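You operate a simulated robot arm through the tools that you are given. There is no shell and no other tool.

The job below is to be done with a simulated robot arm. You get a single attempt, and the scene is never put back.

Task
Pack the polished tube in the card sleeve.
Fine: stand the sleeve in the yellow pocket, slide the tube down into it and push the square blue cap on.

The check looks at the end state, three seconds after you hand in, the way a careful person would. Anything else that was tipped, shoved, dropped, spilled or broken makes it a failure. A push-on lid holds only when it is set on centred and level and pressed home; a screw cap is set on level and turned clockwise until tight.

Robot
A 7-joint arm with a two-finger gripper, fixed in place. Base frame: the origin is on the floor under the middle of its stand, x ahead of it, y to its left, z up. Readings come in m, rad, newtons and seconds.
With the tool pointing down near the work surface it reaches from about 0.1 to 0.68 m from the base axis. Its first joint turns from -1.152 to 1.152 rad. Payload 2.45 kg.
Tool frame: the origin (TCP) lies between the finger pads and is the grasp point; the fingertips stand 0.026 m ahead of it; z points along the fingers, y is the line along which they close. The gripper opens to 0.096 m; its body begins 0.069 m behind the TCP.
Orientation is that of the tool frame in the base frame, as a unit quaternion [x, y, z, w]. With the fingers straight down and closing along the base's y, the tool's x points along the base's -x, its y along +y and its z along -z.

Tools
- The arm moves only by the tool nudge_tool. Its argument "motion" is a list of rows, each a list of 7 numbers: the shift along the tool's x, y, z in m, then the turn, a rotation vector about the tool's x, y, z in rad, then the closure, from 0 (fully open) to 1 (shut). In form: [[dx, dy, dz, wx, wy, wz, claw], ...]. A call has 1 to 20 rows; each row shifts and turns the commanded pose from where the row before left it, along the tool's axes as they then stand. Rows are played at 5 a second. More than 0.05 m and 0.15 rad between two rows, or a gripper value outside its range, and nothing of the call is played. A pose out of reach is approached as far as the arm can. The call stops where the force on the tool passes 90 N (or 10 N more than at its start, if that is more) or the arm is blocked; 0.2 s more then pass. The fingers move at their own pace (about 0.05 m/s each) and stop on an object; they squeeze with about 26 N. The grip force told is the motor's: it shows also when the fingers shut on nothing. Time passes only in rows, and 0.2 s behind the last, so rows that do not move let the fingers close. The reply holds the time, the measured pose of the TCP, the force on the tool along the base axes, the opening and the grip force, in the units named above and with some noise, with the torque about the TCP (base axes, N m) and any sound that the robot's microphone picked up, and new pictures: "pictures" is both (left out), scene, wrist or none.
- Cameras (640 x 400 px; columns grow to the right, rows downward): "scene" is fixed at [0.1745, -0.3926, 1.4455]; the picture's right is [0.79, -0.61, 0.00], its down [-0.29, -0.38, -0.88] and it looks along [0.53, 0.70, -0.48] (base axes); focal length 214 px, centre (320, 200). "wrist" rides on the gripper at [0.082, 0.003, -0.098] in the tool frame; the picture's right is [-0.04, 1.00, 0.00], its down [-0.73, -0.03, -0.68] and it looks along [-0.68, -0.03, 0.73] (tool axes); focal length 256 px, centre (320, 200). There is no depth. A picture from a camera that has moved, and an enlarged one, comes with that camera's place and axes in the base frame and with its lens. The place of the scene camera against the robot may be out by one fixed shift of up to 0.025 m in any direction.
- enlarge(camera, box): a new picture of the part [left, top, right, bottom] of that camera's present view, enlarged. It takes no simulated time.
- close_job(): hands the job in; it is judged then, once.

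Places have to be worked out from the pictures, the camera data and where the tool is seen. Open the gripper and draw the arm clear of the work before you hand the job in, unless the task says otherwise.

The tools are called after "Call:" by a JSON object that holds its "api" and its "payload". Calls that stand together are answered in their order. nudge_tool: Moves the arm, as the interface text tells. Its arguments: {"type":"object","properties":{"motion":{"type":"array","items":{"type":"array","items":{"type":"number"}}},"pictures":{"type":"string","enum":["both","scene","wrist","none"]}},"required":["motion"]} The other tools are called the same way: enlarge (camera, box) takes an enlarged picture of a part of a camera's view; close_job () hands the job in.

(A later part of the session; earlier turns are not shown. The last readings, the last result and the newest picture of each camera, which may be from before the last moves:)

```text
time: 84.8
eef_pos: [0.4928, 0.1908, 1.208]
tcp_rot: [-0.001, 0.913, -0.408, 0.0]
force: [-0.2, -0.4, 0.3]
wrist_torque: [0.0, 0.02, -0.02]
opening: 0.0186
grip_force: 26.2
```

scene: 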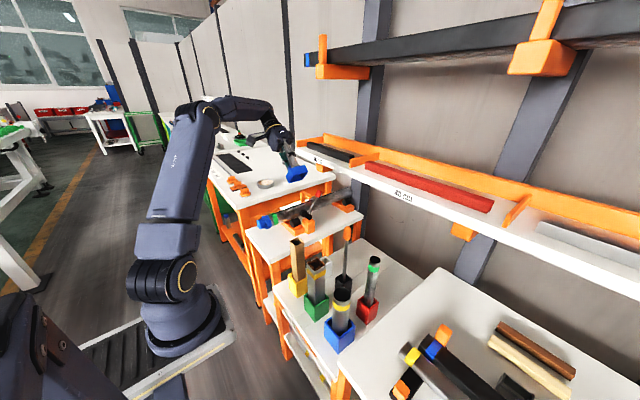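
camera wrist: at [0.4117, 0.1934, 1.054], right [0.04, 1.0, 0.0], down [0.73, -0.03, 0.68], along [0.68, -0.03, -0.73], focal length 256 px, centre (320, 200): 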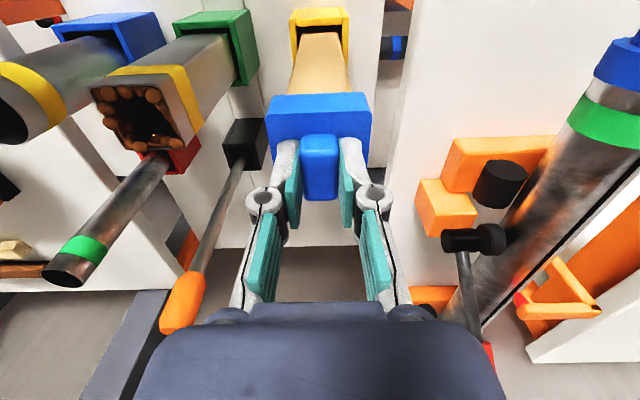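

Now well clear at z≈1.21. I tilt further toward the scene camera to look into the cap.

Call:
{"api": "nudge_tool", "payload": {"motion": [[0, 0, 0, 0.14, 0, 0, 1], [0, 0, 0, 0.14, 0, 0, 1], [0, 0, 0, 0.14, 0, 0, 1], [0, 0, 0, 0, 0, 0, 1]], "pictures": "scene"}}

Call:
{"api": "enlarge", "payload": {"camera": "scene", "box": [266, 140, 326, 200]}}

Call:
{"api": "enlarge", "payload": {"camera": "scene", "box": [276, 150, 316, 190]}}

Call:
{"api": "enlarge", "payload": {"camera": "scene", "box": [282, 222, 322, 302]}}

```text
time: 85.8
eef_pos: [0.4932, 0.1919, 1.2057]
tcp_rot: [-0.001, 0.807, -0.59, 0.0]
force: [-0.5, 0.6, -1.0]
wrist_torque: [0.01, 0.01, -0.03]
opening: 0.0186
grip_force: 26.3
```

scene: 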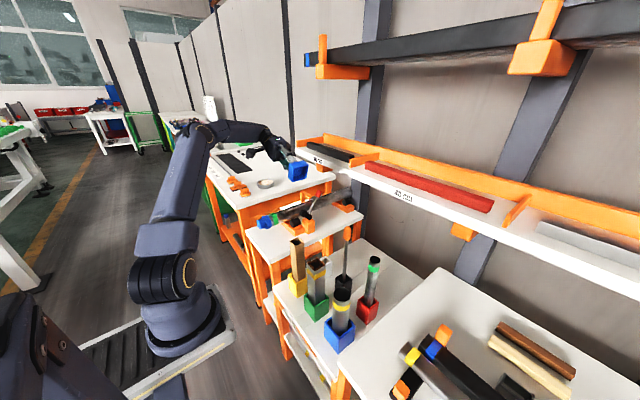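

```text
6.67 times, centred on (296, 170) of scene
camera zoom: at [0.1745, -0.3926, 1.4455], right [0.79, -0.61, 0.0], down [-0.29, -0.38, -0.88], along [0.53, 0.7, -0.48], focal length 1430 px, centre (480, 400)
```

zoom: 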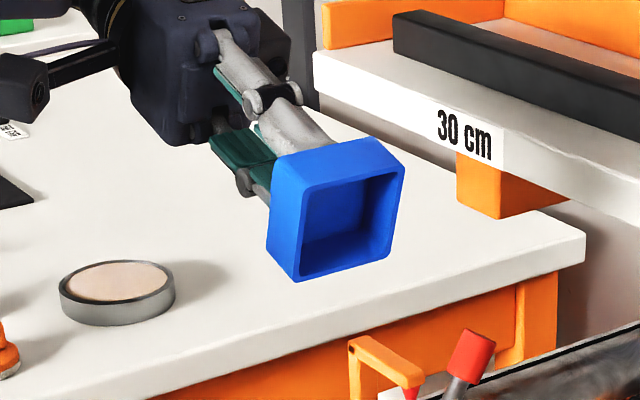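

```text
10.00 times, centred on (296, 170) of scene
camera zoom: at [0.1745, -0.3926, 1.4455], right [0.79, -0.61, 0.0], down [-0.29, -0.38, -0.88], along [0.53, 0.7, -0.48], focal length 2145 px, centre (560, 500)
```

zoom: 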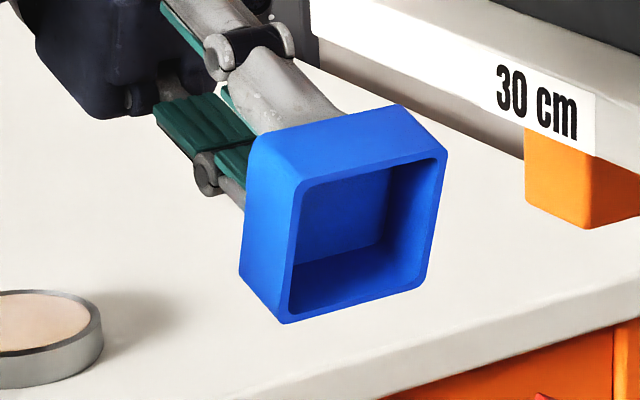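

```text
5.00 times, centred on (302, 262) of scene
camera zoom: at [0.1745, -0.3926, 1.4455], right [0.79, -0.61, 0.0], down [-0.29, -0.38, -0.88], along [0.53, 0.7, -0.48], focal length 1072 px, centre (410, -110)
```

zoom: 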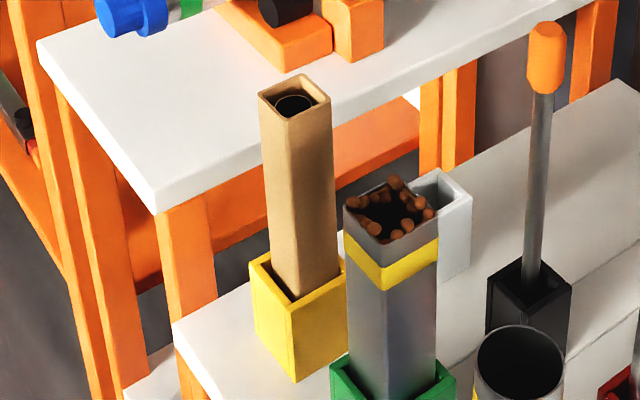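

Very useful: the cap is a plain hollow overcap (no plug), inner ≈46 mm, so it just seats with its inner plate on the sleeve rim. I zoom further to measure the recess depth and how deep the tube sits in the sleeve.

Call:
{"api": "enlarge", "payload": {"camera": "scene", "box": [288, 158, 308, 184]}}

Call:
{"api": "enlarge", "payload": {"camera": "scene", "box": [290, 232, 314, 256]}}

Call:
{"api": "enlarge", "payload": {"camera": "wrist", "box": [0, 0, 639, 399]}}

```text
15.38 times, centred on (298, 171) of scene
camera zoom: at [0.1745, -0.3926, 1.4455], right [0.79, -0.61, 0.0], down [-0.29, -0.38, -0.88], along [0.53, 0.7, -0.48], focal length 3300 px, centre (658, 646)
```

zoom: 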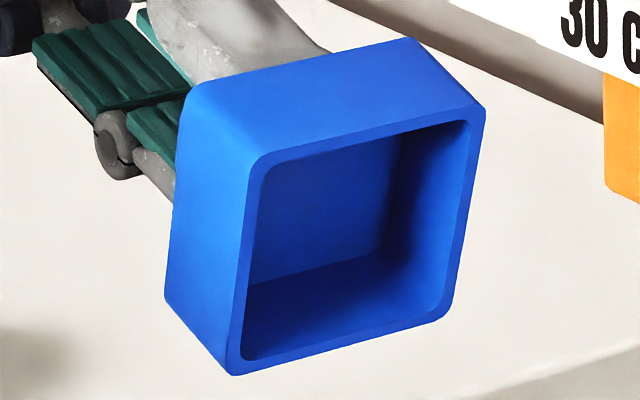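

```text
16.00 times, centred on (302, 244) of scene
camera zoom: at [0.1745, -0.3926, 1.4455], right [0.79, -0.61, 0.0], down [-0.29, -0.38, -0.88], along [0.53, 0.7, -0.48], focal length 3432 px, centre (608, -504)
```

zoom: 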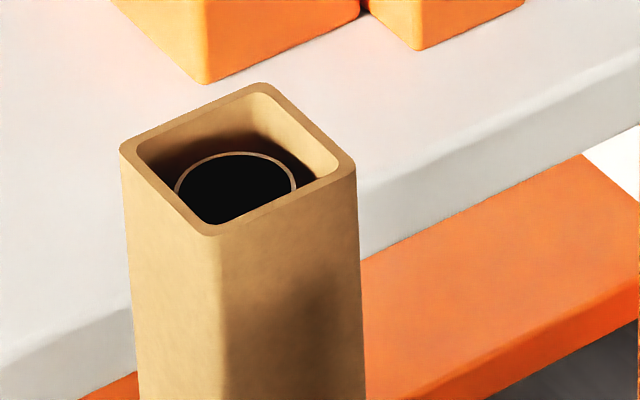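

```text
1.00 times, centred on (320, 200) of wrist (not enlarged: the box is as wide or as high as the picture)
camera zoom: at [0.4114, 0.2858, 1.2324], right [0.04, 0.3, -0.95], down [0.73, 0.64, 0.23], along [0.68, -0.71, -0.2], focal length 256 px, centre (320, 200)
```

zoom: 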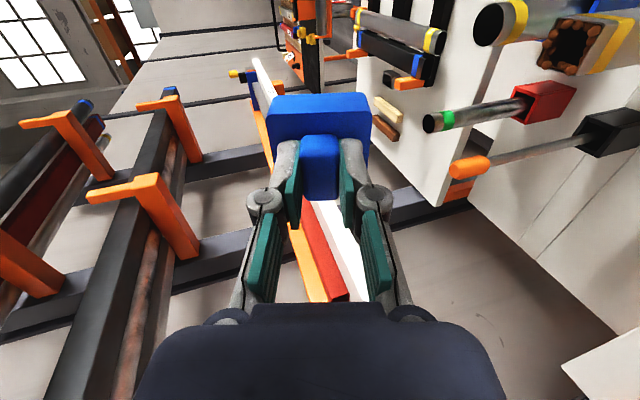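

The recess depth looks like ~21–23 mm; I need it more exactly to judge whether the cap had really bottomed. I take tighter zooms of the cap from this angle.

Call:
{"api": "enlarge", "payload": {"camera": "scene", "box": [287, 159, 309, 172]}}

Call:
{"api": "enlarge", "payload": {"camera": "scene", "box": [287, 170, 309, 183]}}

```text
16.00 times, centred on (298, 166) of scene
camera zoom: at [0.1745, -0.3926, 1.4455], right [0.79, -0.61, 0.0], down [-0.29, -0.38, -0.88], along [0.53, 0.7, -0.48], focal length 3432 px, centre (672, 752)
```

zoom: 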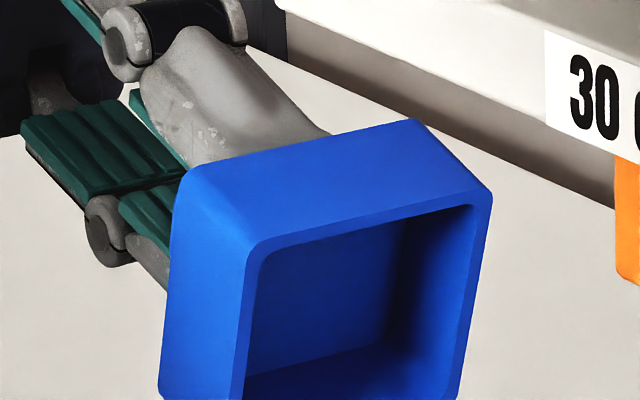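

```text
16.00 times, centred on (298, 176) of scene
camera zoom: at [0.1745, -0.3926, 1.4455], right [0.79, -0.61, 0.0], down [-0.29, -0.38, -0.88], along [0.53, 0.7, -0.48], focal length 3432 px, centre (672, 576)
```

zoom: 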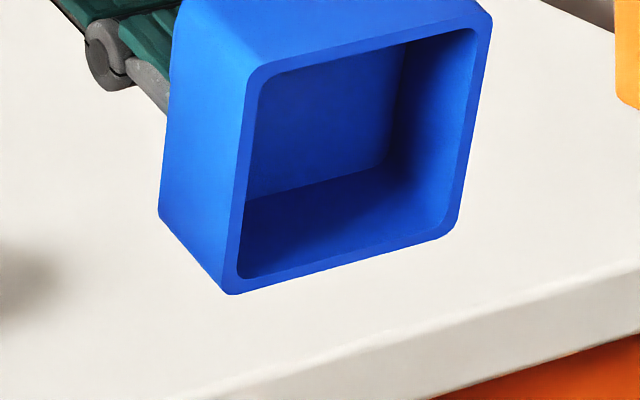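

The cap is hollow with ~21.5 mm recess and ~4 mm top plate, which matches where it bottomed earlier; so it was on its seat but evidently not snapped (perhaps slightly tilted in my grip under load). I rotate back upright here, high above the sleeve.

Call:
{"api": "nudge_tool", "payload": {"motion": [[0, 0, 0, -0.14, 0, 0, 1], [0, 0, 0, -0.14, 0, 0, 1], [0, 0, 0, -0.14, 0, 0, 1], [0, 0, 0, -0.14, 0, 0, 1], [0, 0, 0, -0.14, 0, 0, 1], [0, 0, 0, -0.14, 0, 0, 1], [0, 0, 0, -0.14, 0, 0, 1], [0, 0, 0, -0.14, 0, 0, 1], [0, 0, 0, -0.14, 0, 0, 1], [0, 0, 0, 0, 0, 0, 1], [0, 0, 0, 0, 0, 0, 1]]}}

Call:
{"api": "enlarge", "payload": {"camera": "wrist", "box": [240, 0, 400, 120]}}

Call:
{"api": "enlarge", "payload": {"camera": "scene", "box": [252, 142, 352, 302]}}

```text
time: 88.2
eef_pos: [0.4933, 0.1902, 1.2049]
tcp_rot: [0.0, 1.0, 0.001, 0.001]
force: [-0.4, -0.3, 1.0]
wrist_torque: [-0.01, 0.03, -0.01]
opening: 0.0187
grip_force: 26.0
camera wrist: at [0.4119, 0.1938, 1.303], right [0.04, 1.0, 0.0], down [0.73, -0.03, 0.68], along [0.68, -0.03, -0.73], focal length 256 px, centre (320, 200)
```

scene: 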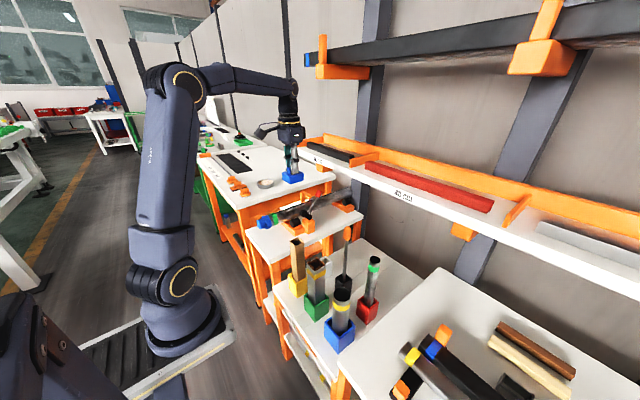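
wrist: 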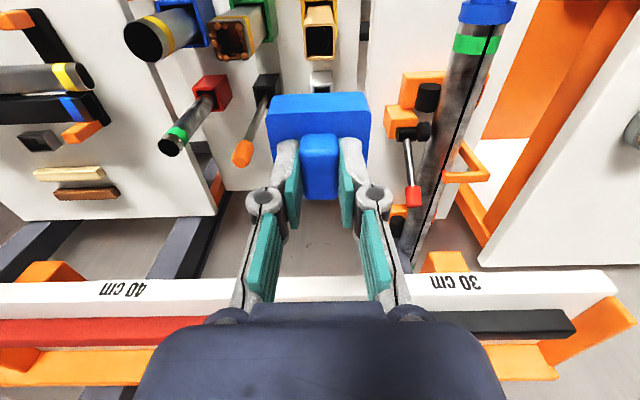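

```text
3.33 times, centred on (320, 60) of wrist
camera zoom: at [0.4119, 0.1938, 1.303], right [0.04, 1.0, 0.0], down [0.73, -0.03, 0.68], along [0.68, -0.03, -0.73], focal length 853 px, centre (320, 667)
```

zoom: 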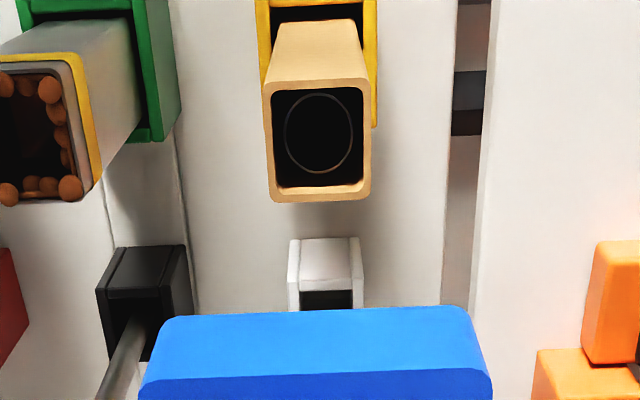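

```text
2.50 times, centred on (302, 222) of scene
camera zoom: at [0.1745, -0.3926, 1.4455], right [0.79, -0.61, 0.0], down [-0.29, -0.38, -0.88], along [0.53, 0.7, -0.48], focal length 536 px, centre (365, 145)
```

zoom: 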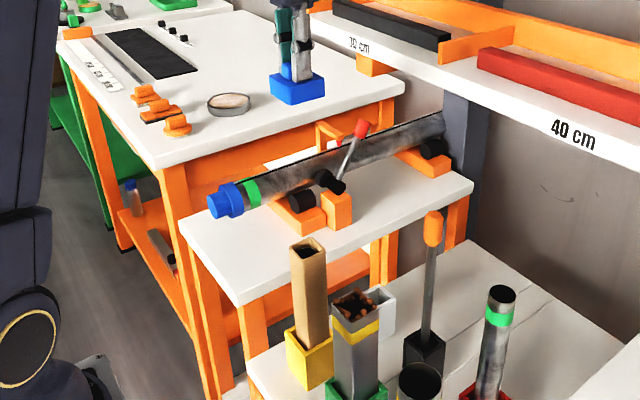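

Upright again; sleeve top re-measures at ≈(0.4945, 0.190) and the cap is centered ≈1 mm ahead of the TCP, so I'm aligned. I descend to ~1 cm above the rim and recheck.

Call:
{"api": "nudge_tool", "payload": {"motion": [[0, 0, 0.045, 0, 0, 0, 1], [0, 0, 0.045, 0, 0, 0, 1], [0, 0, 0.045, 0, 0, 0, 1], [0, 0, 0.045, 0, 0, 0, 1], [0, 0, 0.04, 0, 0, 0, 1], [0, 0, 0.028, 0, 0, 0, 1], [0, 0, 0, 0, 0, 0, 1], [0, 0, 0, 0, 0, 0, 1]]}}

Call:
{"api": "enlarge", "payload": {"camera": "scene", "box": [290, 228, 314, 252]}}

Call:
{"api": "enlarge", "payload": {"camera": "wrist", "box": [256, 40, 384, 120]}}

```text
time: 90.0
eef_pos: [0.4925, 0.1896, 0.9565]
tcp_rot: [0.001, 1.0, 0.0, 0.001]
force: [-1.6, -0.2, -0.5]
wrist_torque: [0.0, -0.01, -0.03]
opening: 0.0185
grip_force: 26.3
camera wrist: at [0.4107, 0.1926, 1.0542], right [0.04, 1.0, 0.0], down [0.73, -0.03, 0.68], along [0.68, -0.03, -0.73], focal length 256 px, centre (320, 200)
```

scene: 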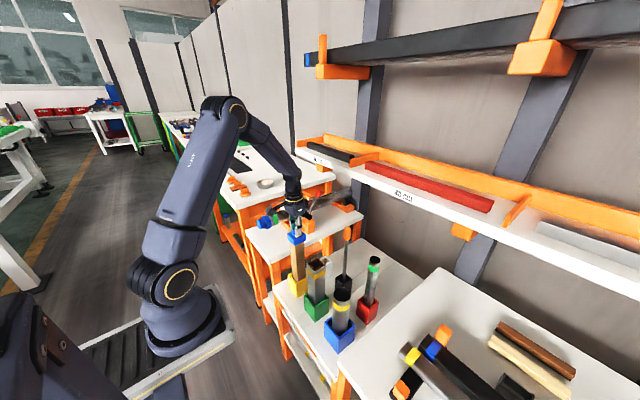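
wrist: 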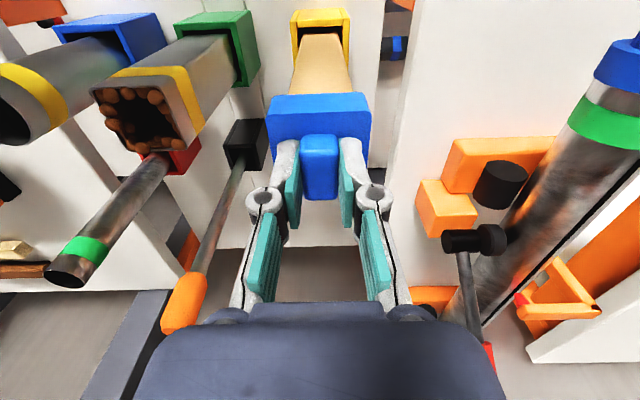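

```text
16.00 times, centred on (302, 240) of scene
camera zoom: at [0.1745, -0.3926, 1.4455], right [0.79, -0.61, 0.0], down [-0.29, -0.38, -0.88], along [0.53, 0.7, -0.48], focal length 3432 px, centre (608, -440)
```

zoom: 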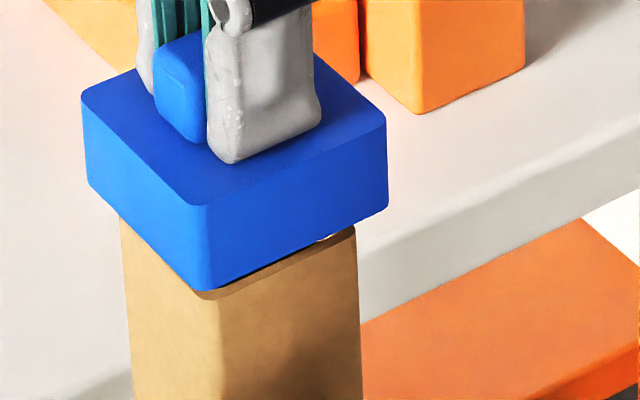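

```text
5.00 times, centred on (320, 80) of wrist
camera zoom: at [0.4107, 0.1926, 1.0542], right [0.04, 1.0, 0.0], down [0.73, -0.03, 0.68], along [0.68, -0.03, -0.73], focal length 1280 px, centre (320, 800)
```

zoom: 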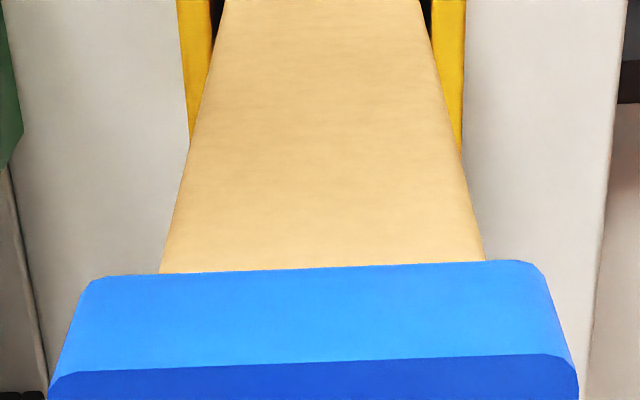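

Alignment is within ~0.6 mm in both views. I trim that and lower the cap over the sleeve, stopping just above the seat.

Call:
{"api": "nudge_tool", "payload": {"motion": [[-0.0006, 0.0005, 0.01, 0, 0, 0, 1], [0, 0, 0.01, 0, 0, 0, 1], [0, 0, 0.01, 0, 0, 0, 1], [0, 0, 0, 0, 0, 0, 1], [0, 0, 0, 0, 0, 0, 1]], "pictures": "none"}}

```text
time: 91.2
eef_pos: [0.4938, 0.1924, 0.9276]
tcp_rot: [0.001, 1.0, -0.001, 0.0]
force: [-0.7, -0.3, 0.2]
wrist_torque: [0.0, -0.03, -0.01]
opening: 0.0187
grip_force: 26.2
```

No contact yet at z=0.9276. I go on in 2 mm steps to touch the seat lightly.

Call:
{"api": "nudge_tool", "payload": {"motion": [[0, -0.001, 0.002, 0, 0, 0, 1], [0, 0, 0, 0, 0, 0, 1]], "pictures": "none"}}

Call:
{"api": "nudge_tool", "payload": {"motion": [[0, 0, 0.002, 0, 0, 0, 1], [0, 0, 0, 0, 0, 0, 1]], "pictures": "none"}}

```text
time: 91.8
eef_pos: [0.4945, 0.1906, 0.9268]
tcp_rot: [-0.001, 1.0, 0.0, 0.001]
force: [0.0, -0.4, 0.6]
wrist_torque: [-0.01, 0.01, -0.03]
opening: 0.0185
grip_force: 26.2
```

```text
time: 92.4
eef_pos: [0.4934, 0.1897, 0.9245]
tcp_rot: [-0.001, 1.0, 0.0, 0.0]
force: [-0.7, 0.0, 3.4]
wrist_torque: [0.03, -0.04, -0.01]
opening: 0.0186
grip_force: 26.3
```

Light touch (3.4 N) at z=0.9245. I release, rise 4.5 cm, and close the fingers to use them as a press punch on the handle's top.

Call:
{"api": "nudge_tool", "payload": {"motion": [[0, 0, 0, 0, 0, 0, 0.7], [0, 0, 0, 0, 0, 0, 0.55], [0, 0, 0, 0, 0, 0, 0.5], [0, 0, -0.01, 0, 0, 0, 0.5], [0, 0, -0.015, 0, 0, 0, 0.5], [0, 0, -0.02, 0, 0, 0, 0.5], [0, 0, 0, 0, 0, 0, 1], [0, 0, 0, 0, 0, 0, 1], [0, 0, 0, 0, 0, 0, 1], [0, 0, 0, 0, 0, 0, 1]]}}

Call:
{"api": "enlarge", "payload": {"camera": "wrist", "box": [240, 80, 400, 200]}}

Call:
{"api": "enlarge", "payload": {"camera": "scene", "box": [282, 222, 322, 262]}}

```text
time: 94.6
eef_pos: [0.4933, 0.1888, 0.9678]
tcp_rot: [0.0, 1.0, -0.001, 0.0]
force: [0.0, -0.1, -0.4]
wrist_torque: [-0.03, 0.01, -0.02]
opening: 0.0001
grip_force: 25.8
camera wrist: at [0.412, 0.1913, 1.0665], right [0.04, 1.0, 0.0], down [0.73, -0.03, 0.68], along [0.68, -0.03, -0.73], focal length 256 px, centre (320, 200)
```

scene: 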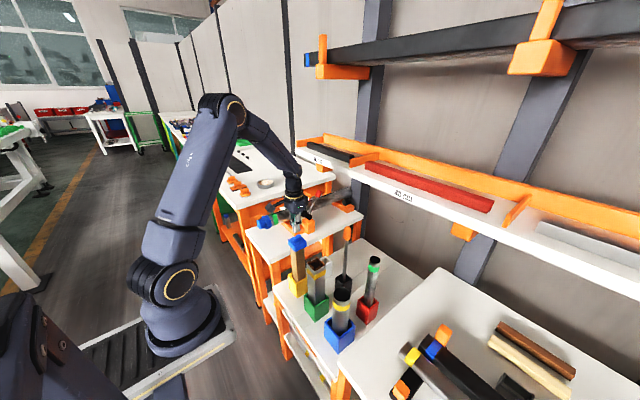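
wrist: 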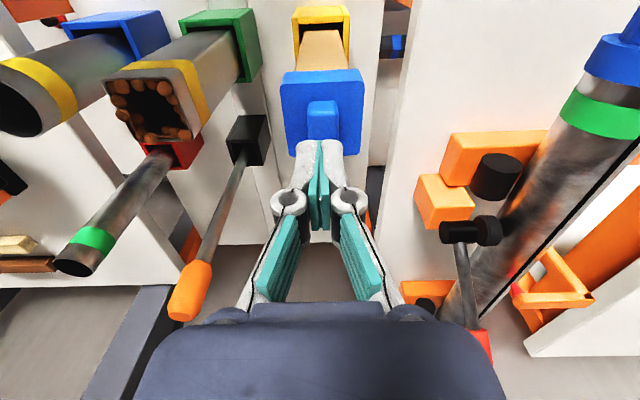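

```text
3.33 times, centred on (320, 140) of wrist
camera zoom: at [0.412, 0.1913, 1.0665], right [0.04, 1.0, 0.0], down [0.73, -0.03, 0.68], along [0.68, -0.03, -0.73], focal length 853 px, centre (320, 400)
```

zoom: 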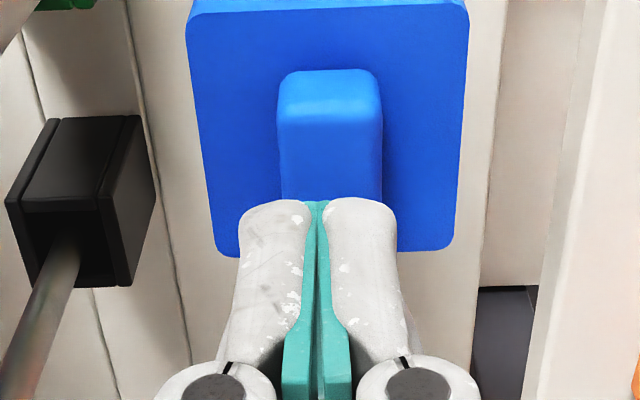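

```text
10.00 times, centred on (302, 242) of scene
camera zoom: at [0.1745, -0.3926, 1.4455], right [0.79, -0.61, 0.0], down [-0.29, -0.38, -0.88], along [0.53, 0.7, -0.48], focal length 2145 px, centre (500, -220)
```

zoom: 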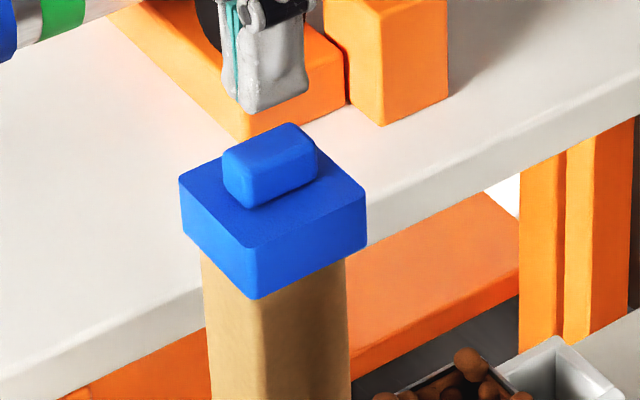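

The cap rests level on the sleeve. The handle center is at ≈(0.4955, 0.190); I center the closed fingertips over it and descend to touch.

Call:
{"api": "nudge_tool", "payload": {"motion": [[-0.002, 0.0015, 0.008, 0, 0, 0, 1], [0, 0, 0.008, 0, 0, 0, 1], [0, 0, 0.004, 0, 0, 0, 1], [0, 0, 0, 0, 0, 0, 1]]}}

Call:
{"api": "enlarge", "payload": {"camera": "wrist", "box": [240, 80, 400, 200]}}

Call:
{"api": "enlarge", "payload": {"camera": "scene", "box": [282, 222, 322, 262]}}

```text
time: 95.6
eef_pos: [0.4955, 0.1912, 0.9473]
tcp_rot: [0.0, 1.0, 0.0, 0.0]
force: [0.9, 0.3, 0.1]
wrist_torque: [0.02, -0.02, -0.01]
opening: 0.0
grip_force: 26.3
camera wrist: at [0.4139, 0.1937, 1.046], right [0.04, 1.0, 0.0], down [0.73, -0.03, 0.68], along [0.68, -0.03, -0.73], focal length 256 px, centre (320, 200)
```

scene: 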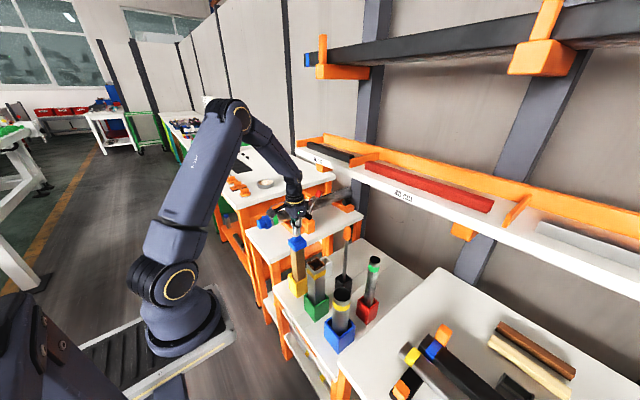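
wrist: 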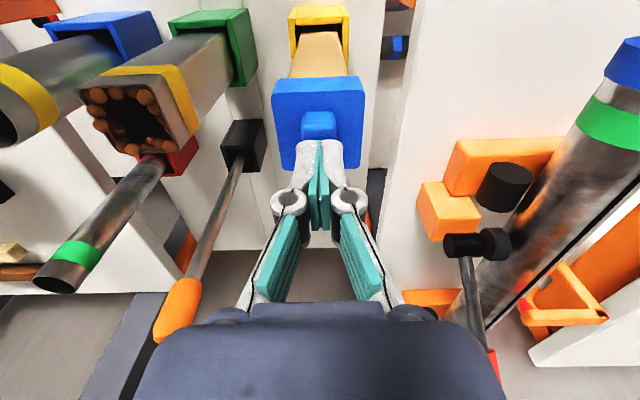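

```text
3.33 times, centred on (320, 140) of wrist
camera zoom: at [0.4139, 0.1937, 1.046], right [0.04, 1.0, 0.0], down [0.73, -0.03, 0.68], along [0.68, -0.03, -0.73], focal length 853 px, centre (320, 400)
```

zoom: 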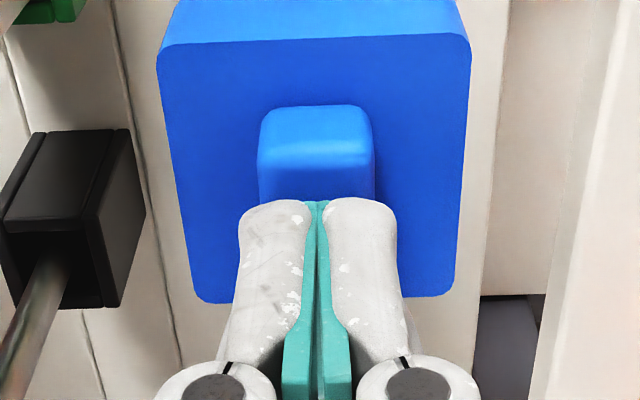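

```text
10.00 times, centred on (302, 242) of scene
camera zoom: at [0.1745, -0.3926, 1.4455], right [0.79, -0.61, 0.0], down [-0.29, -0.38, -0.88], along [0.53, 0.7, -0.48], focal length 2145 px, centre (500, -220)
```

zoom: 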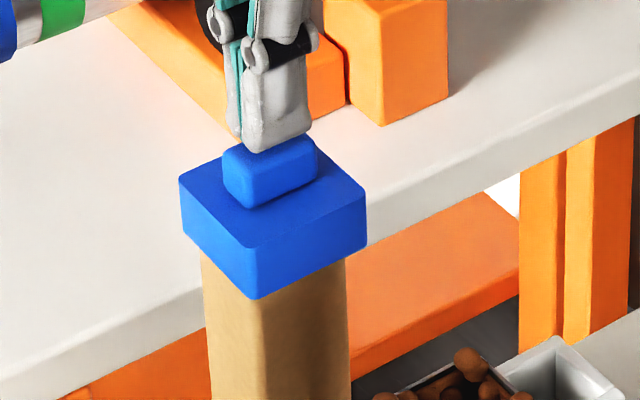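

Fingertips are a few mm above the handle, centered. I press down in 2 mm steps and watch force and any click.

Call:
{"api": "nudge_tool", "payload": {"motion": [[0, 0, 0.002, 0, 0, 0, 1], [0, 0, 0.002, 0, 0, 0, 1], [0, 0, 0, 0, 0, 0, 1]], "pictures": "none"}}

Call:
{"api": "nudge_tool", "payload": {"motion": [[0, 0, 0.002, 0, 0, 0, 1], [0, 0, 0, 0, 0, 0, 1]], "pictures": "none"}}

Call:
{"api": "nudge_tool", "payload": {"motion": [[0, 0, 0.002, 0, 0, 0, 1], [0, 0, 0, 0, 0, 0, 1]], "pictures": "none"}}

```text
time: 96.4
eef_pos: [0.4966, 0.19, 0.9451]
tcp_rot: [0.0, 1.0, 0.0, 0.0]
force: [0.1, 0.6, 0.0]
wrist_torque: [-0.01, 0.01, -0.01]
opening: 0.0001
grip_force: 26.5
```

```text
time: 97.0
eef_pos: [0.4962, 0.1919, 0.9443]
tcp_rot: [0.0, 1.0, 0.0, 0.0]
force: [0.8, 0.4, -0.4]
wrist_torque: [0.05, -0.01, -0.01]
opening: 0.0002
grip_force: 26.0
```

```text
time: 97.6
eef_pos: [0.4985, 0.1913, 0.9435]
tcp_rot: [0.0, 1.0, 0.0, 0.001]
force: [-1.7, 0.2, 17.7]
wrist_torque: [-0.03, 0.12, 0.0]
opening: 0.0058
grip_force: 25.8
```

Contact at z≈0.9435, but the fingers start splaying (6 mm) at 18 N, so fingertips are a poor punch. Better: open to ~75 mm, straddle the cap, and press with the flat palm on the handle. I back off and open first.

Call:
{"api": "nudge_tool", "payload": {"motion": [[0, 0, -0.005, 0, 0, 0, 1], [0, 0, -0.01, 0, 0, 0, 1], [0, 0, 0, 0, 0, 0, 0.6], [0, 0, 0, 0, 0, 0, 0.2], [0, 0, 0, 0, 0, 0, 0.2], [0, 0, 0, 0, 0, 0, 0.2], [0, 0, 0, 0, 0, 0, 0.2]]}}

Call:
{"api": "enlarge", "payload": {"camera": "wrist", "box": [200, 60, 440, 240]}}

Call:
{"api": "enlarge", "payload": {"camera": "scene", "box": [272, 192, 332, 262]}}

```text
time: 99.2
eef_pos: [0.4965, 0.192, 0.9566]
tcp_rot: [0.0, 1.0, 0.0, 0.0]
force: [0.8, 0.2, 0.4]
wrist_torque: [-0.02, 0.04, 0.0]
opening: 0.0767
grip_force: 0.0
camera wrist: at [0.4157, 0.1945, 1.0535], right [0.04, 1.0, 0.0], down [0.73, -0.03, 0.68], along [0.68, -0.03, -0.73], focal length 256 px, centre (320, 200)
```

scene: 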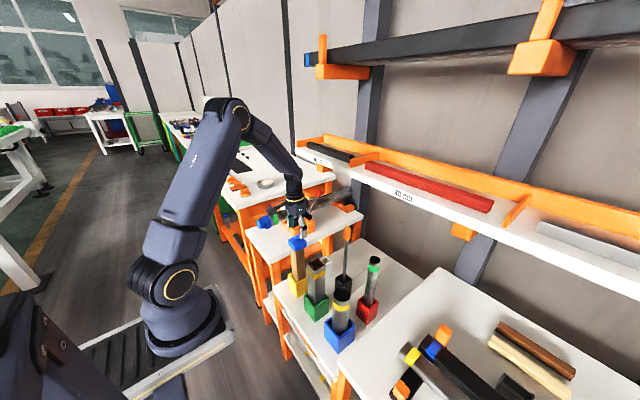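
wrist: 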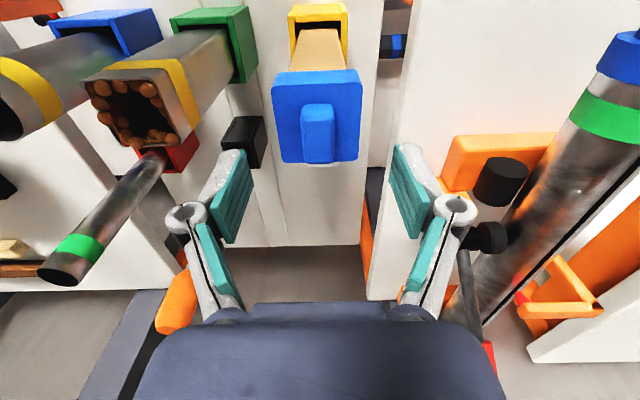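

```text
2.22 times, centred on (320, 150) of wrist
camera zoom: at [0.4157, 0.1945, 1.0535], right [0.04, 1.0, 0.0], down [0.73, -0.03, 0.68], along [0.68, -0.03, -0.73], focal length 569 px, centre (320, 311)
```

zoom: 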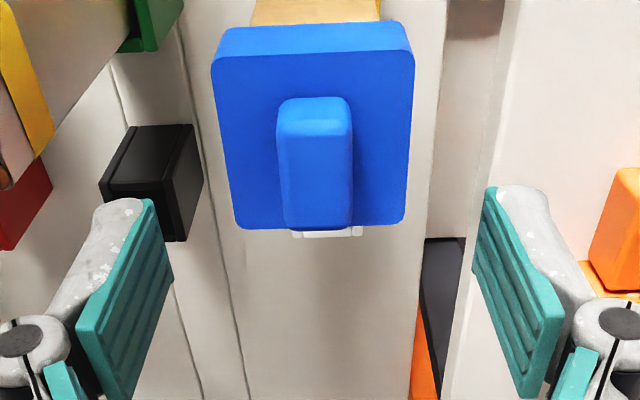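

```text
5.71 times, centred on (302, 227) of scene
camera zoom: at [0.1745, -0.3926, 1.4455], right [0.79, -0.61, 0.0], down [-0.29, -0.38, -0.88], along [0.53, 0.7, -0.48], focal length 1226 px, centre (423, 46)
```

zoom: 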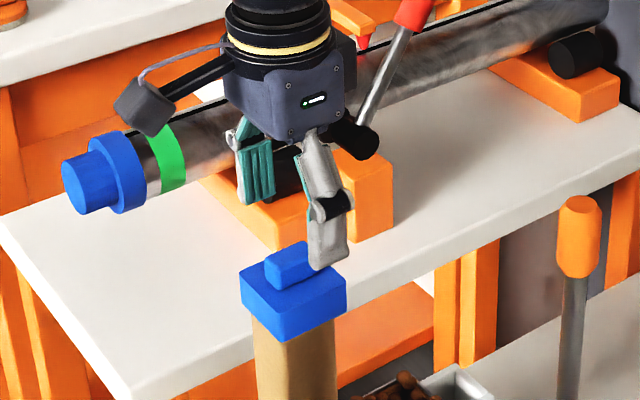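

Fingers at 77 mm opening easily straddle the 54 mm cap; neighbours (green tube edge y≈0.083, clamp knob y≈0.37) are clear. I center and descend so the palm comes near the handle top (expected contact at TCP z≈0.849).

Call:
{"api": "nudge_tool", "payload": {"motion": [[0.0015, -0.0015, 0.015, 0, 0, 0, 0.2], [0, 0, 0.02, 0, 0, 0, 0.2], [0, 0, 0.02, 0, 0, 0, 0.2], [0, 0, 0.02, 0, 0, 0, 0.2], [0, 0, 0.012, 0, 0, 0, 0.2], [0, 0, 0, 0, 0, 0, 0.2]]}}

Call:
{"api": "enlarge", "payload": {"camera": "wrist", "box": [200, 160, 440, 340]}}

Call:
{"api": "enlarge", "payload": {"camera": "scene", "box": [272, 202, 332, 272]}}

```text
time: 100.6
eef_pos: [0.4949, 0.1892, 0.8693]
tcp_rot: [0.0, 1.0, 0.0, 0.0]
force: [0.0, 0.8, 0.2]
wrist_torque: [-0.03, -0.01, 0.0]
opening: 0.0767
grip_force: 0.1
camera wrist: at [0.4135, 0.1922, 0.9663], right [0.04, 1.0, 0.0], down [0.73, -0.03, 0.68], along [0.68, -0.03, -0.73], focal length 256 px, centre (320, 200)
```

scene: 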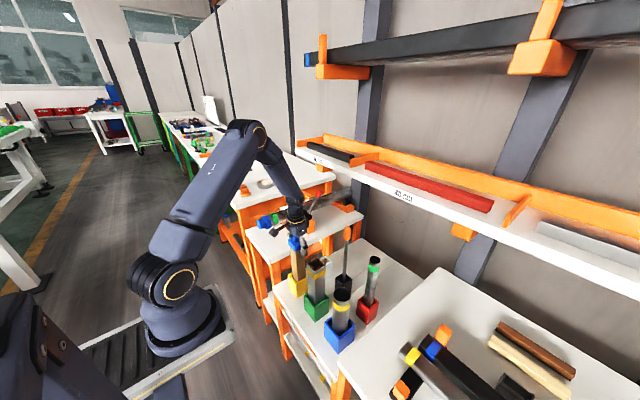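
wrist: 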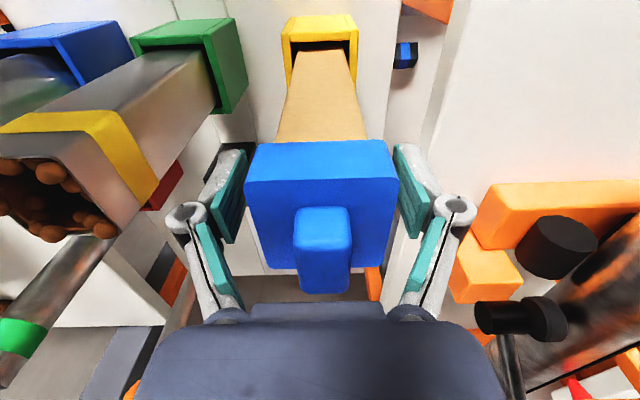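

```text
2.22 times, centred on (320, 250) of wrist
camera zoom: at [0.4135, 0.1922, 0.9663], right [0.04, 1.0, 0.0], down [0.73, -0.03, 0.68], along [0.68, -0.03, -0.73], focal length 569 px, centre (320, 89)
```

zoom: 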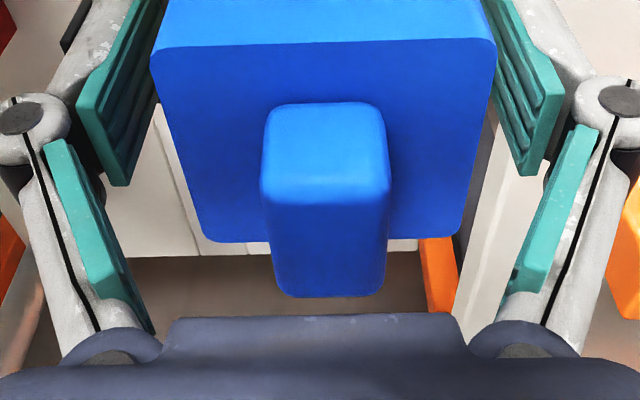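

```text
5.71 times, centred on (302, 237) of scene
camera zoom: at [0.1745, -0.3926, 1.4455], right [0.79, -0.61, 0.0], down [-0.29, -0.38, -0.88], along [0.53, 0.7, -0.48], focal length 1226 px, centre (423, -11)
```

zoom: 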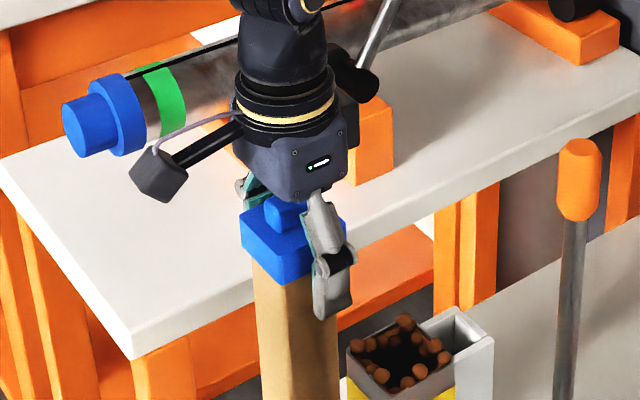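

Palm is ~2 cm above the handle, cap cleanly between the fingers. I continue down, then press in 2 mm steps with the palm.

Call:
{"api": "nudge_tool", "payload": {"motion": [[0, 0.0005, 0.006, 0, 0, 0, 0.2], [0, 0, 0.006, 0, 0, 0, 0.2], [0, 0, 0.003, 0, 0, 0, 0.2], [0, 0, 0, 0, 0, 0, 0.2]], "pictures": "wrist"}}

```text
time: 101.6
eef_pos: [0.4952, 0.1906, 0.8527]
tcp_rot: [0.0, 1.0, 0.0, -0.001]
force: [0.2, -0.2, 0.0]
wrist_torque: [0.04, -0.01, 0.0]
opening: 0.0769
grip_force: 0.0
camera wrist: at [0.4137, 0.1937, 0.9514], right [0.04, 1.0, 0.0], down [0.73, -0.03, 0.68], along [0.68, -0.03, -0.73], focal length 256 px, centre (320, 200)
```

wrist: 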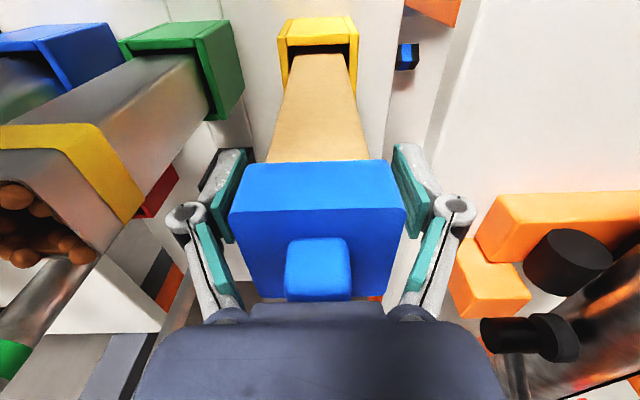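

The palm is almost at the handle top. I press on in 2 mm steps.

Call:
{"api": "nudge_tool", "payload": {"motion": [[0, 0, 0.002, 0, 0, 0, 0.2], [0, 0, 0.002, 0, 0, 0, 0.2], [0, 0, 0, 0, 0, 0, 0.2]], "pictures": "none"}}

Call:
{"api": "nudge_tool", "payload": {"motion": [[0, 0, 0.002, 0, 0, 0, 0.2], [0, 0, 0, 0, 0, 0, 0.2]], "pictures": "none"}}

Call:
{"api": "nudge_tool", "payload": {"motion": [[0, 0, 0.002, 0, 0, 0, 0.2], [0, 0, 0, 0, 0, 0, 0.2]], "pictures": "none"}}

```text
time: 102.4
eef_pos: [0.4958, 0.191, 0.8496]
tcp_rot: [-0.001, 1.0, 0.0, 0.0]
force: [0.3, 0.5, -0.1]
wrist_torque: [0.0, -0.03, 0.0]
opening: 0.0766
grip_force: 0.1
```

```text
time: 103.0
eef_pos: [0.4957, 0.1919, 0.8468]
tcp_rot: [0.0, 1.0, 0.001, 0.002]
force: [-0.7, 0.4, 24.2]
wrist_torque: [0.01, 0.03, 0.0]
opening: 0.0767
grip_force: 0.0
```

```text
time: 103.6
eef_pos: [0.4961, 0.1912, 0.8487]
tcp_rot: [-0.001, 1.0, 0.001, 0.004]
force: [-2.9, -1.2, 55.0]
wrist_torque: [-0.06, 0.05, 0.03]
opening: 0.077
grip_force: 0.0
```

Firm palm contact: 55 N, torque near zero, so it's a straight, centered push. I continue to ~80 N and hold.

Call:
{"api": "nudge_tool", "payload": {"motion": [[0, 0, 0.0015, 0, 0, 0, 0.2], [0, 0, 0, 0, 0, 0, 0.2], [0, 0, 0, 0, 0, 0, 0.2]], "pictures": "wrist"}}

Call:
{"api": "enlarge", "payload": {"camera": "scene", "box": [282, 222, 322, 262]}}

```text
time: 104.4
eef_pos: [0.4976, 0.1924, 0.8485]
tcp_rot: [0.0, 1.0, 0.002, 0.004]
force: [-3.4, 0.3, 62.5]
wrist_torque: [-0.07, 0.14, 0.0]
opening: 0.0768
grip_force: 0.0
camera wrist: at [0.4146, 0.1946, 0.9451], right [0.04, 1.0, 0.0], down [0.73, -0.03, 0.69], along [0.68, -0.02, -0.73], focal length 256 px, centre (320, 200)
```

wrist: 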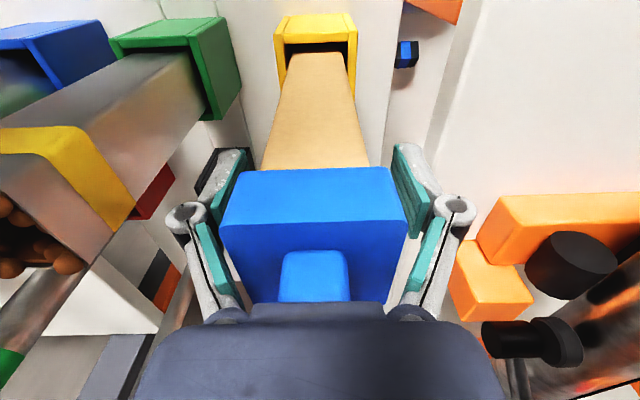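

```text
10.00 times, centred on (302, 242) of scene
camera zoom: at [0.1734, -0.393, 1.4455], right [0.79, -0.61, 0.0], down [-0.29, -0.38, -0.88], along [0.53, 0.7, -0.48], focal length 2145 px, centre (500, -220)
```

zoom: 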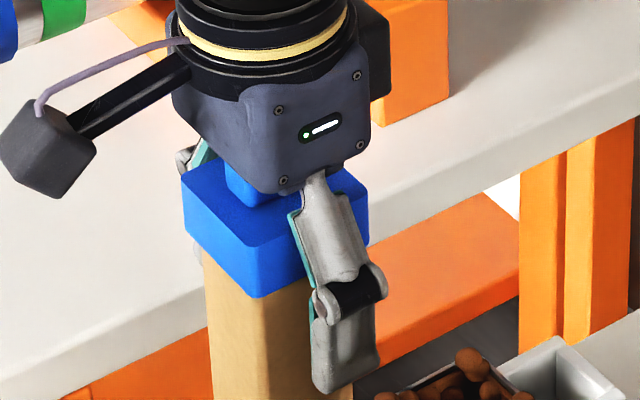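

62 N, cap level under the palm. I push a little further toward ~85 N.

Call:
{"api": "nudge_tool", "payload": {"motion": [[0, 0, 0.0015, 0, 0, 0, 0.2], [0, 0, 0, 0, 0, 0, 0.2]], "pictures": "none"}}

Call:
{"api": "nudge_tool", "payload": {"motion": [[0, 0, 0.001, 0, 0, 0, 0.2], [0, 0, 0, 0, 0, 0, 0.2]], "pictures": "none"}}

```text
time: 105.0
eef_pos: [0.4968, 0.1917, 0.8484]
tcp_rot: [0.0, 1.0, 0.003, 0.006]
force: [-4.1, -1.5, 74.1]
wrist_torque: [-0.13, 0.3, 0.03]
opening: 0.0768
grip_force: 0.1
```

```text
time: 105.6
eef_pos: [0.4986, 0.1929, 0.8486]
tcp_rot: [-0.001, 1.0, 0.003, 0.008]
force: [-6.2, -2.4, 83.4]
wrist_torque: [-0.15, 0.41, 0.01]
opening: 0.0767
grip_force: 0.1
```

83 N straight push held. I unload and raise the gripper clear to inspect the cap.

Call:
{"api": "nudge_tool", "payload": {"motion": [[0, 0, -0.004, 0, 0, 0, 0.2], [0, 0, -0.008, 0, 0, 0, 0.2], [0, 0, -0.02, 0, 0, 0, 0.2], [0, 0, -0.03, 0, 0, 0, 0.2], [0, 0, -0.03, 0, 0, 0, 0.2], [0, 0, -0.03, 0, 0, 0, 0.2], [0, 0, 0, 0, 0, 0, 0.2]]}}

Call:
{"api": "enlarge", "payload": {"camera": "scene", "box": [290, 228, 314, 252]}}

Call:
{"api": "enlarge", "payload": {"camera": "wrist", "box": [256, 30, 384, 130]}}

```text
time: 107.2
eef_pos: [0.4965, 0.1919, 0.9654]
tcp_rot: [0.0, 1.0, -0.001, 0.0]
force: [1.4, -0.6, -0.7]
wrist_torque: [0.0, 0.02, 0.0]
opening: 0.0766
grip_force: 0.1
camera wrist: at [0.4146, 0.1946, 1.0628], right [0.04, 1.0, 0.0], down [0.73, -0.03, 0.68], along [0.68, -0.03, -0.73], focal length 256 px, centre (320, 200)
```

scene: 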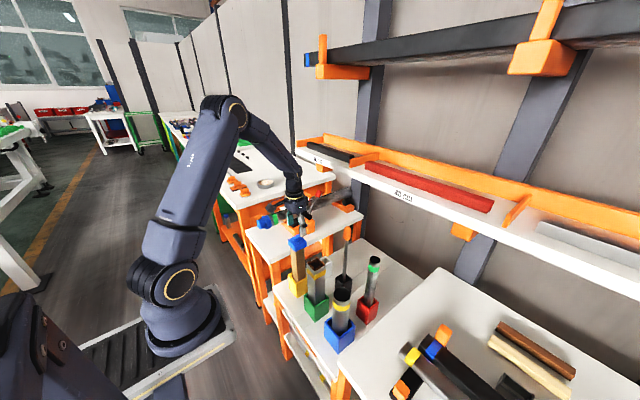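
wrist: 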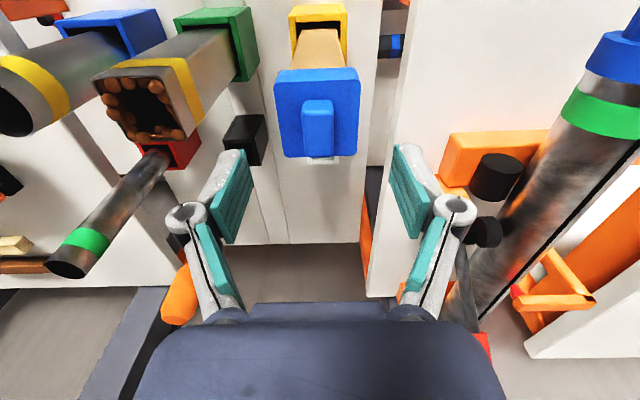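

```text
16.00 times, centred on (302, 240) of scene
camera zoom: at [0.1745, -0.3926, 1.4455], right [0.79, -0.61, 0.0], down [-0.29, -0.38, -0.88], along [0.53, 0.7, -0.48], focal length 3432 px, centre (608, -440)
```

zoom: 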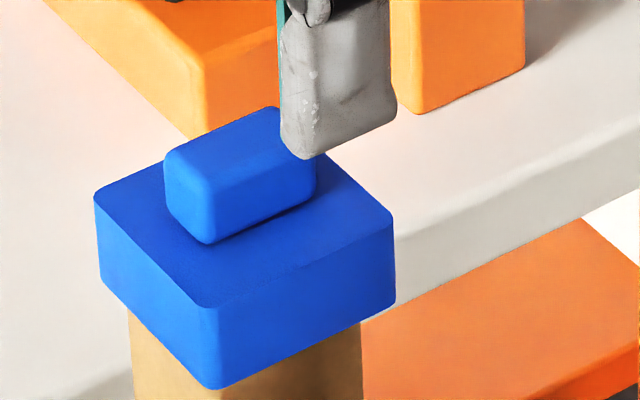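

```text
4.00 times, centred on (320, 80) of wrist
camera zoom: at [0.4146, 0.1946, 1.0628], right [0.04, 1.0, 0.0], down [0.73, -0.03, 0.68], along [0.68, -0.03, -0.73], focal length 1024 px, centre (320, 680)
```

zoom: 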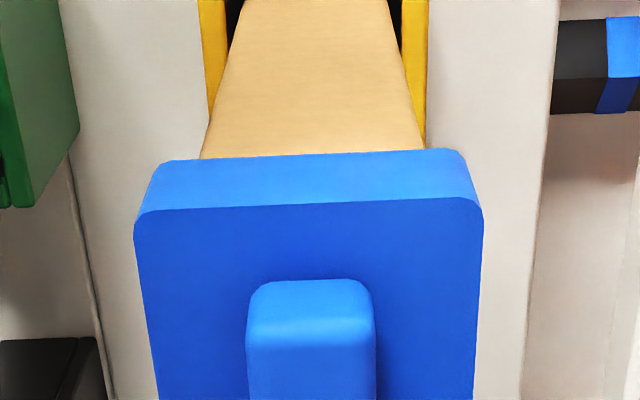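

Measured overlap is ~21.4 mm, equal to the recess depth: the cap is fully home, centered (<1 mm) and level. I do one more gentle hold check: grip the handle carefully and lift just 4 mm to see whether the sleeve follows.

Call:
{"api": "nudge_tool", "payload": {"motion": [[0.002, -0.0012, 0.005, 0, 0, 0, 0.5], [0, 0, 0.012, 0, 0, 0, 0.55], [0, 0, 0.012, 0, 0, 0, 0.6], [0, 0, 0.003, 0, 0, 0, 0.65], [0, 0, 0, 0, 0, 0, 0.65], [0, 0, 0, 0, 0, 0, 0.65]]}}

Call:
{"api": "enlarge", "payload": {"camera": "wrist", "box": [240, 90, 400, 210]}}

```text
time: 108.6
eef_pos: [0.4932, 0.1916, 0.9311]
tcp_rot: [0.0, 1.0, 0.0, 0.001]
force: [0.3, -0.2, 0.8]
wrist_torque: [0.02, -0.03, 0.01]
opening: 0.0335
grip_force: 0.0
camera wrist: at [0.411, 0.1939, 1.0283], right [0.04, 1.0, 0.0], down [0.73, -0.03, 0.68], along [0.68, -0.03, -0.73], focal length 256 px, centre (320, 200)
```

scene: 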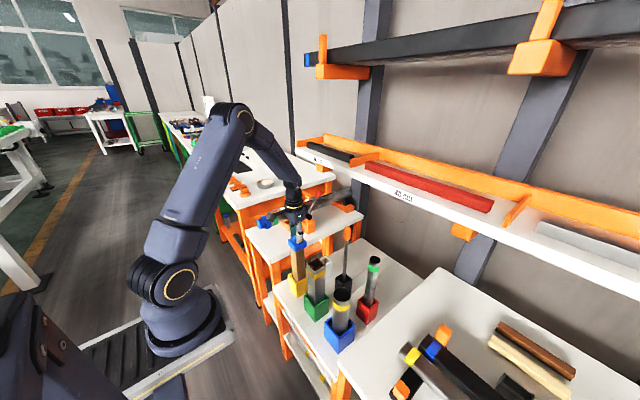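
wrist: 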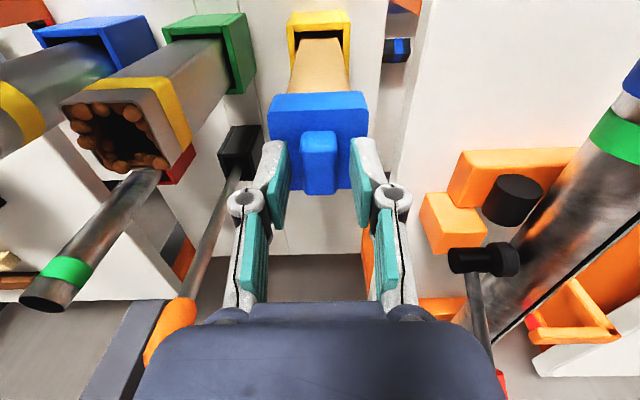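

```text
3.33 times, centred on (320, 150) of wrist
camera zoom: at [0.411, 0.1939, 1.0283], right [0.04, 1.0, 0.0], down [0.73, -0.03, 0.68], along [0.68, -0.03, -0.73], focal length 853 px, centre (320, 367)
```

zoom: 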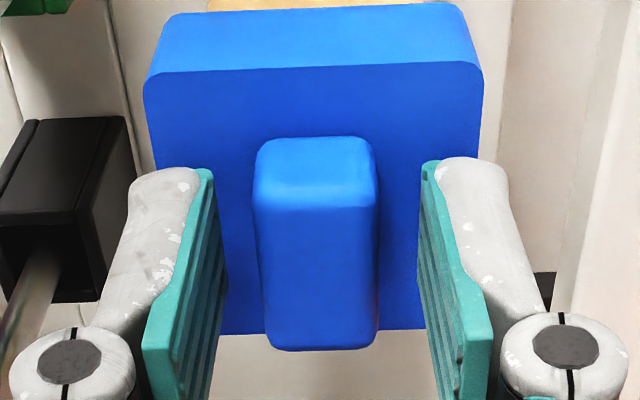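

The handle is evenly centered between the pads. I close gently on it.

Call:
{"api": "nudge_tool", "payload": {"motion": [[0, 0, 0, 0, 0, 0, 0.75], [0, 0, 0, 0, 0, 0, 0.85], [0, 0, 0, 0, 0, 0, 1], [0, 0, 0, 0, 0, 0, 1], [0, 0, 0, 0, 0, 0, 1]], "pictures": "none"}}

Call:
{"api": "enlarge", "payload": {"camera": "scene", "box": [290, 228, 314, 252]}}

```text
time: 109.8
eef_pos: [0.4923, 0.1911, 0.9301]
tcp_rot: [0.0, 1.0, 0.001, 0.0]
force: [0.6, 0.1, 0.3]
wrist_torque: [0.01, 0.01, -0.01]
opening: 0.0185
grip_force: 26.2
```

```text
16.00 times, centred on (302, 240) of scene
camera zoom: at [0.1745, -0.3926, 1.4454], right [0.79, -0.61, 0.0], down [-0.29, -0.38, -0.88], along [0.53, 0.7, -0.48], focal length 3432 px, centre (608, -440)
```

zoom: 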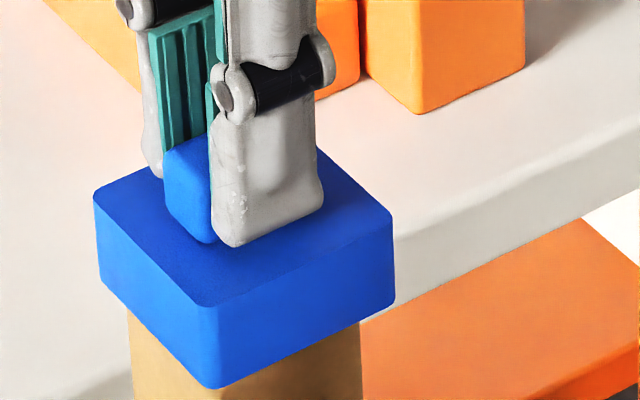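

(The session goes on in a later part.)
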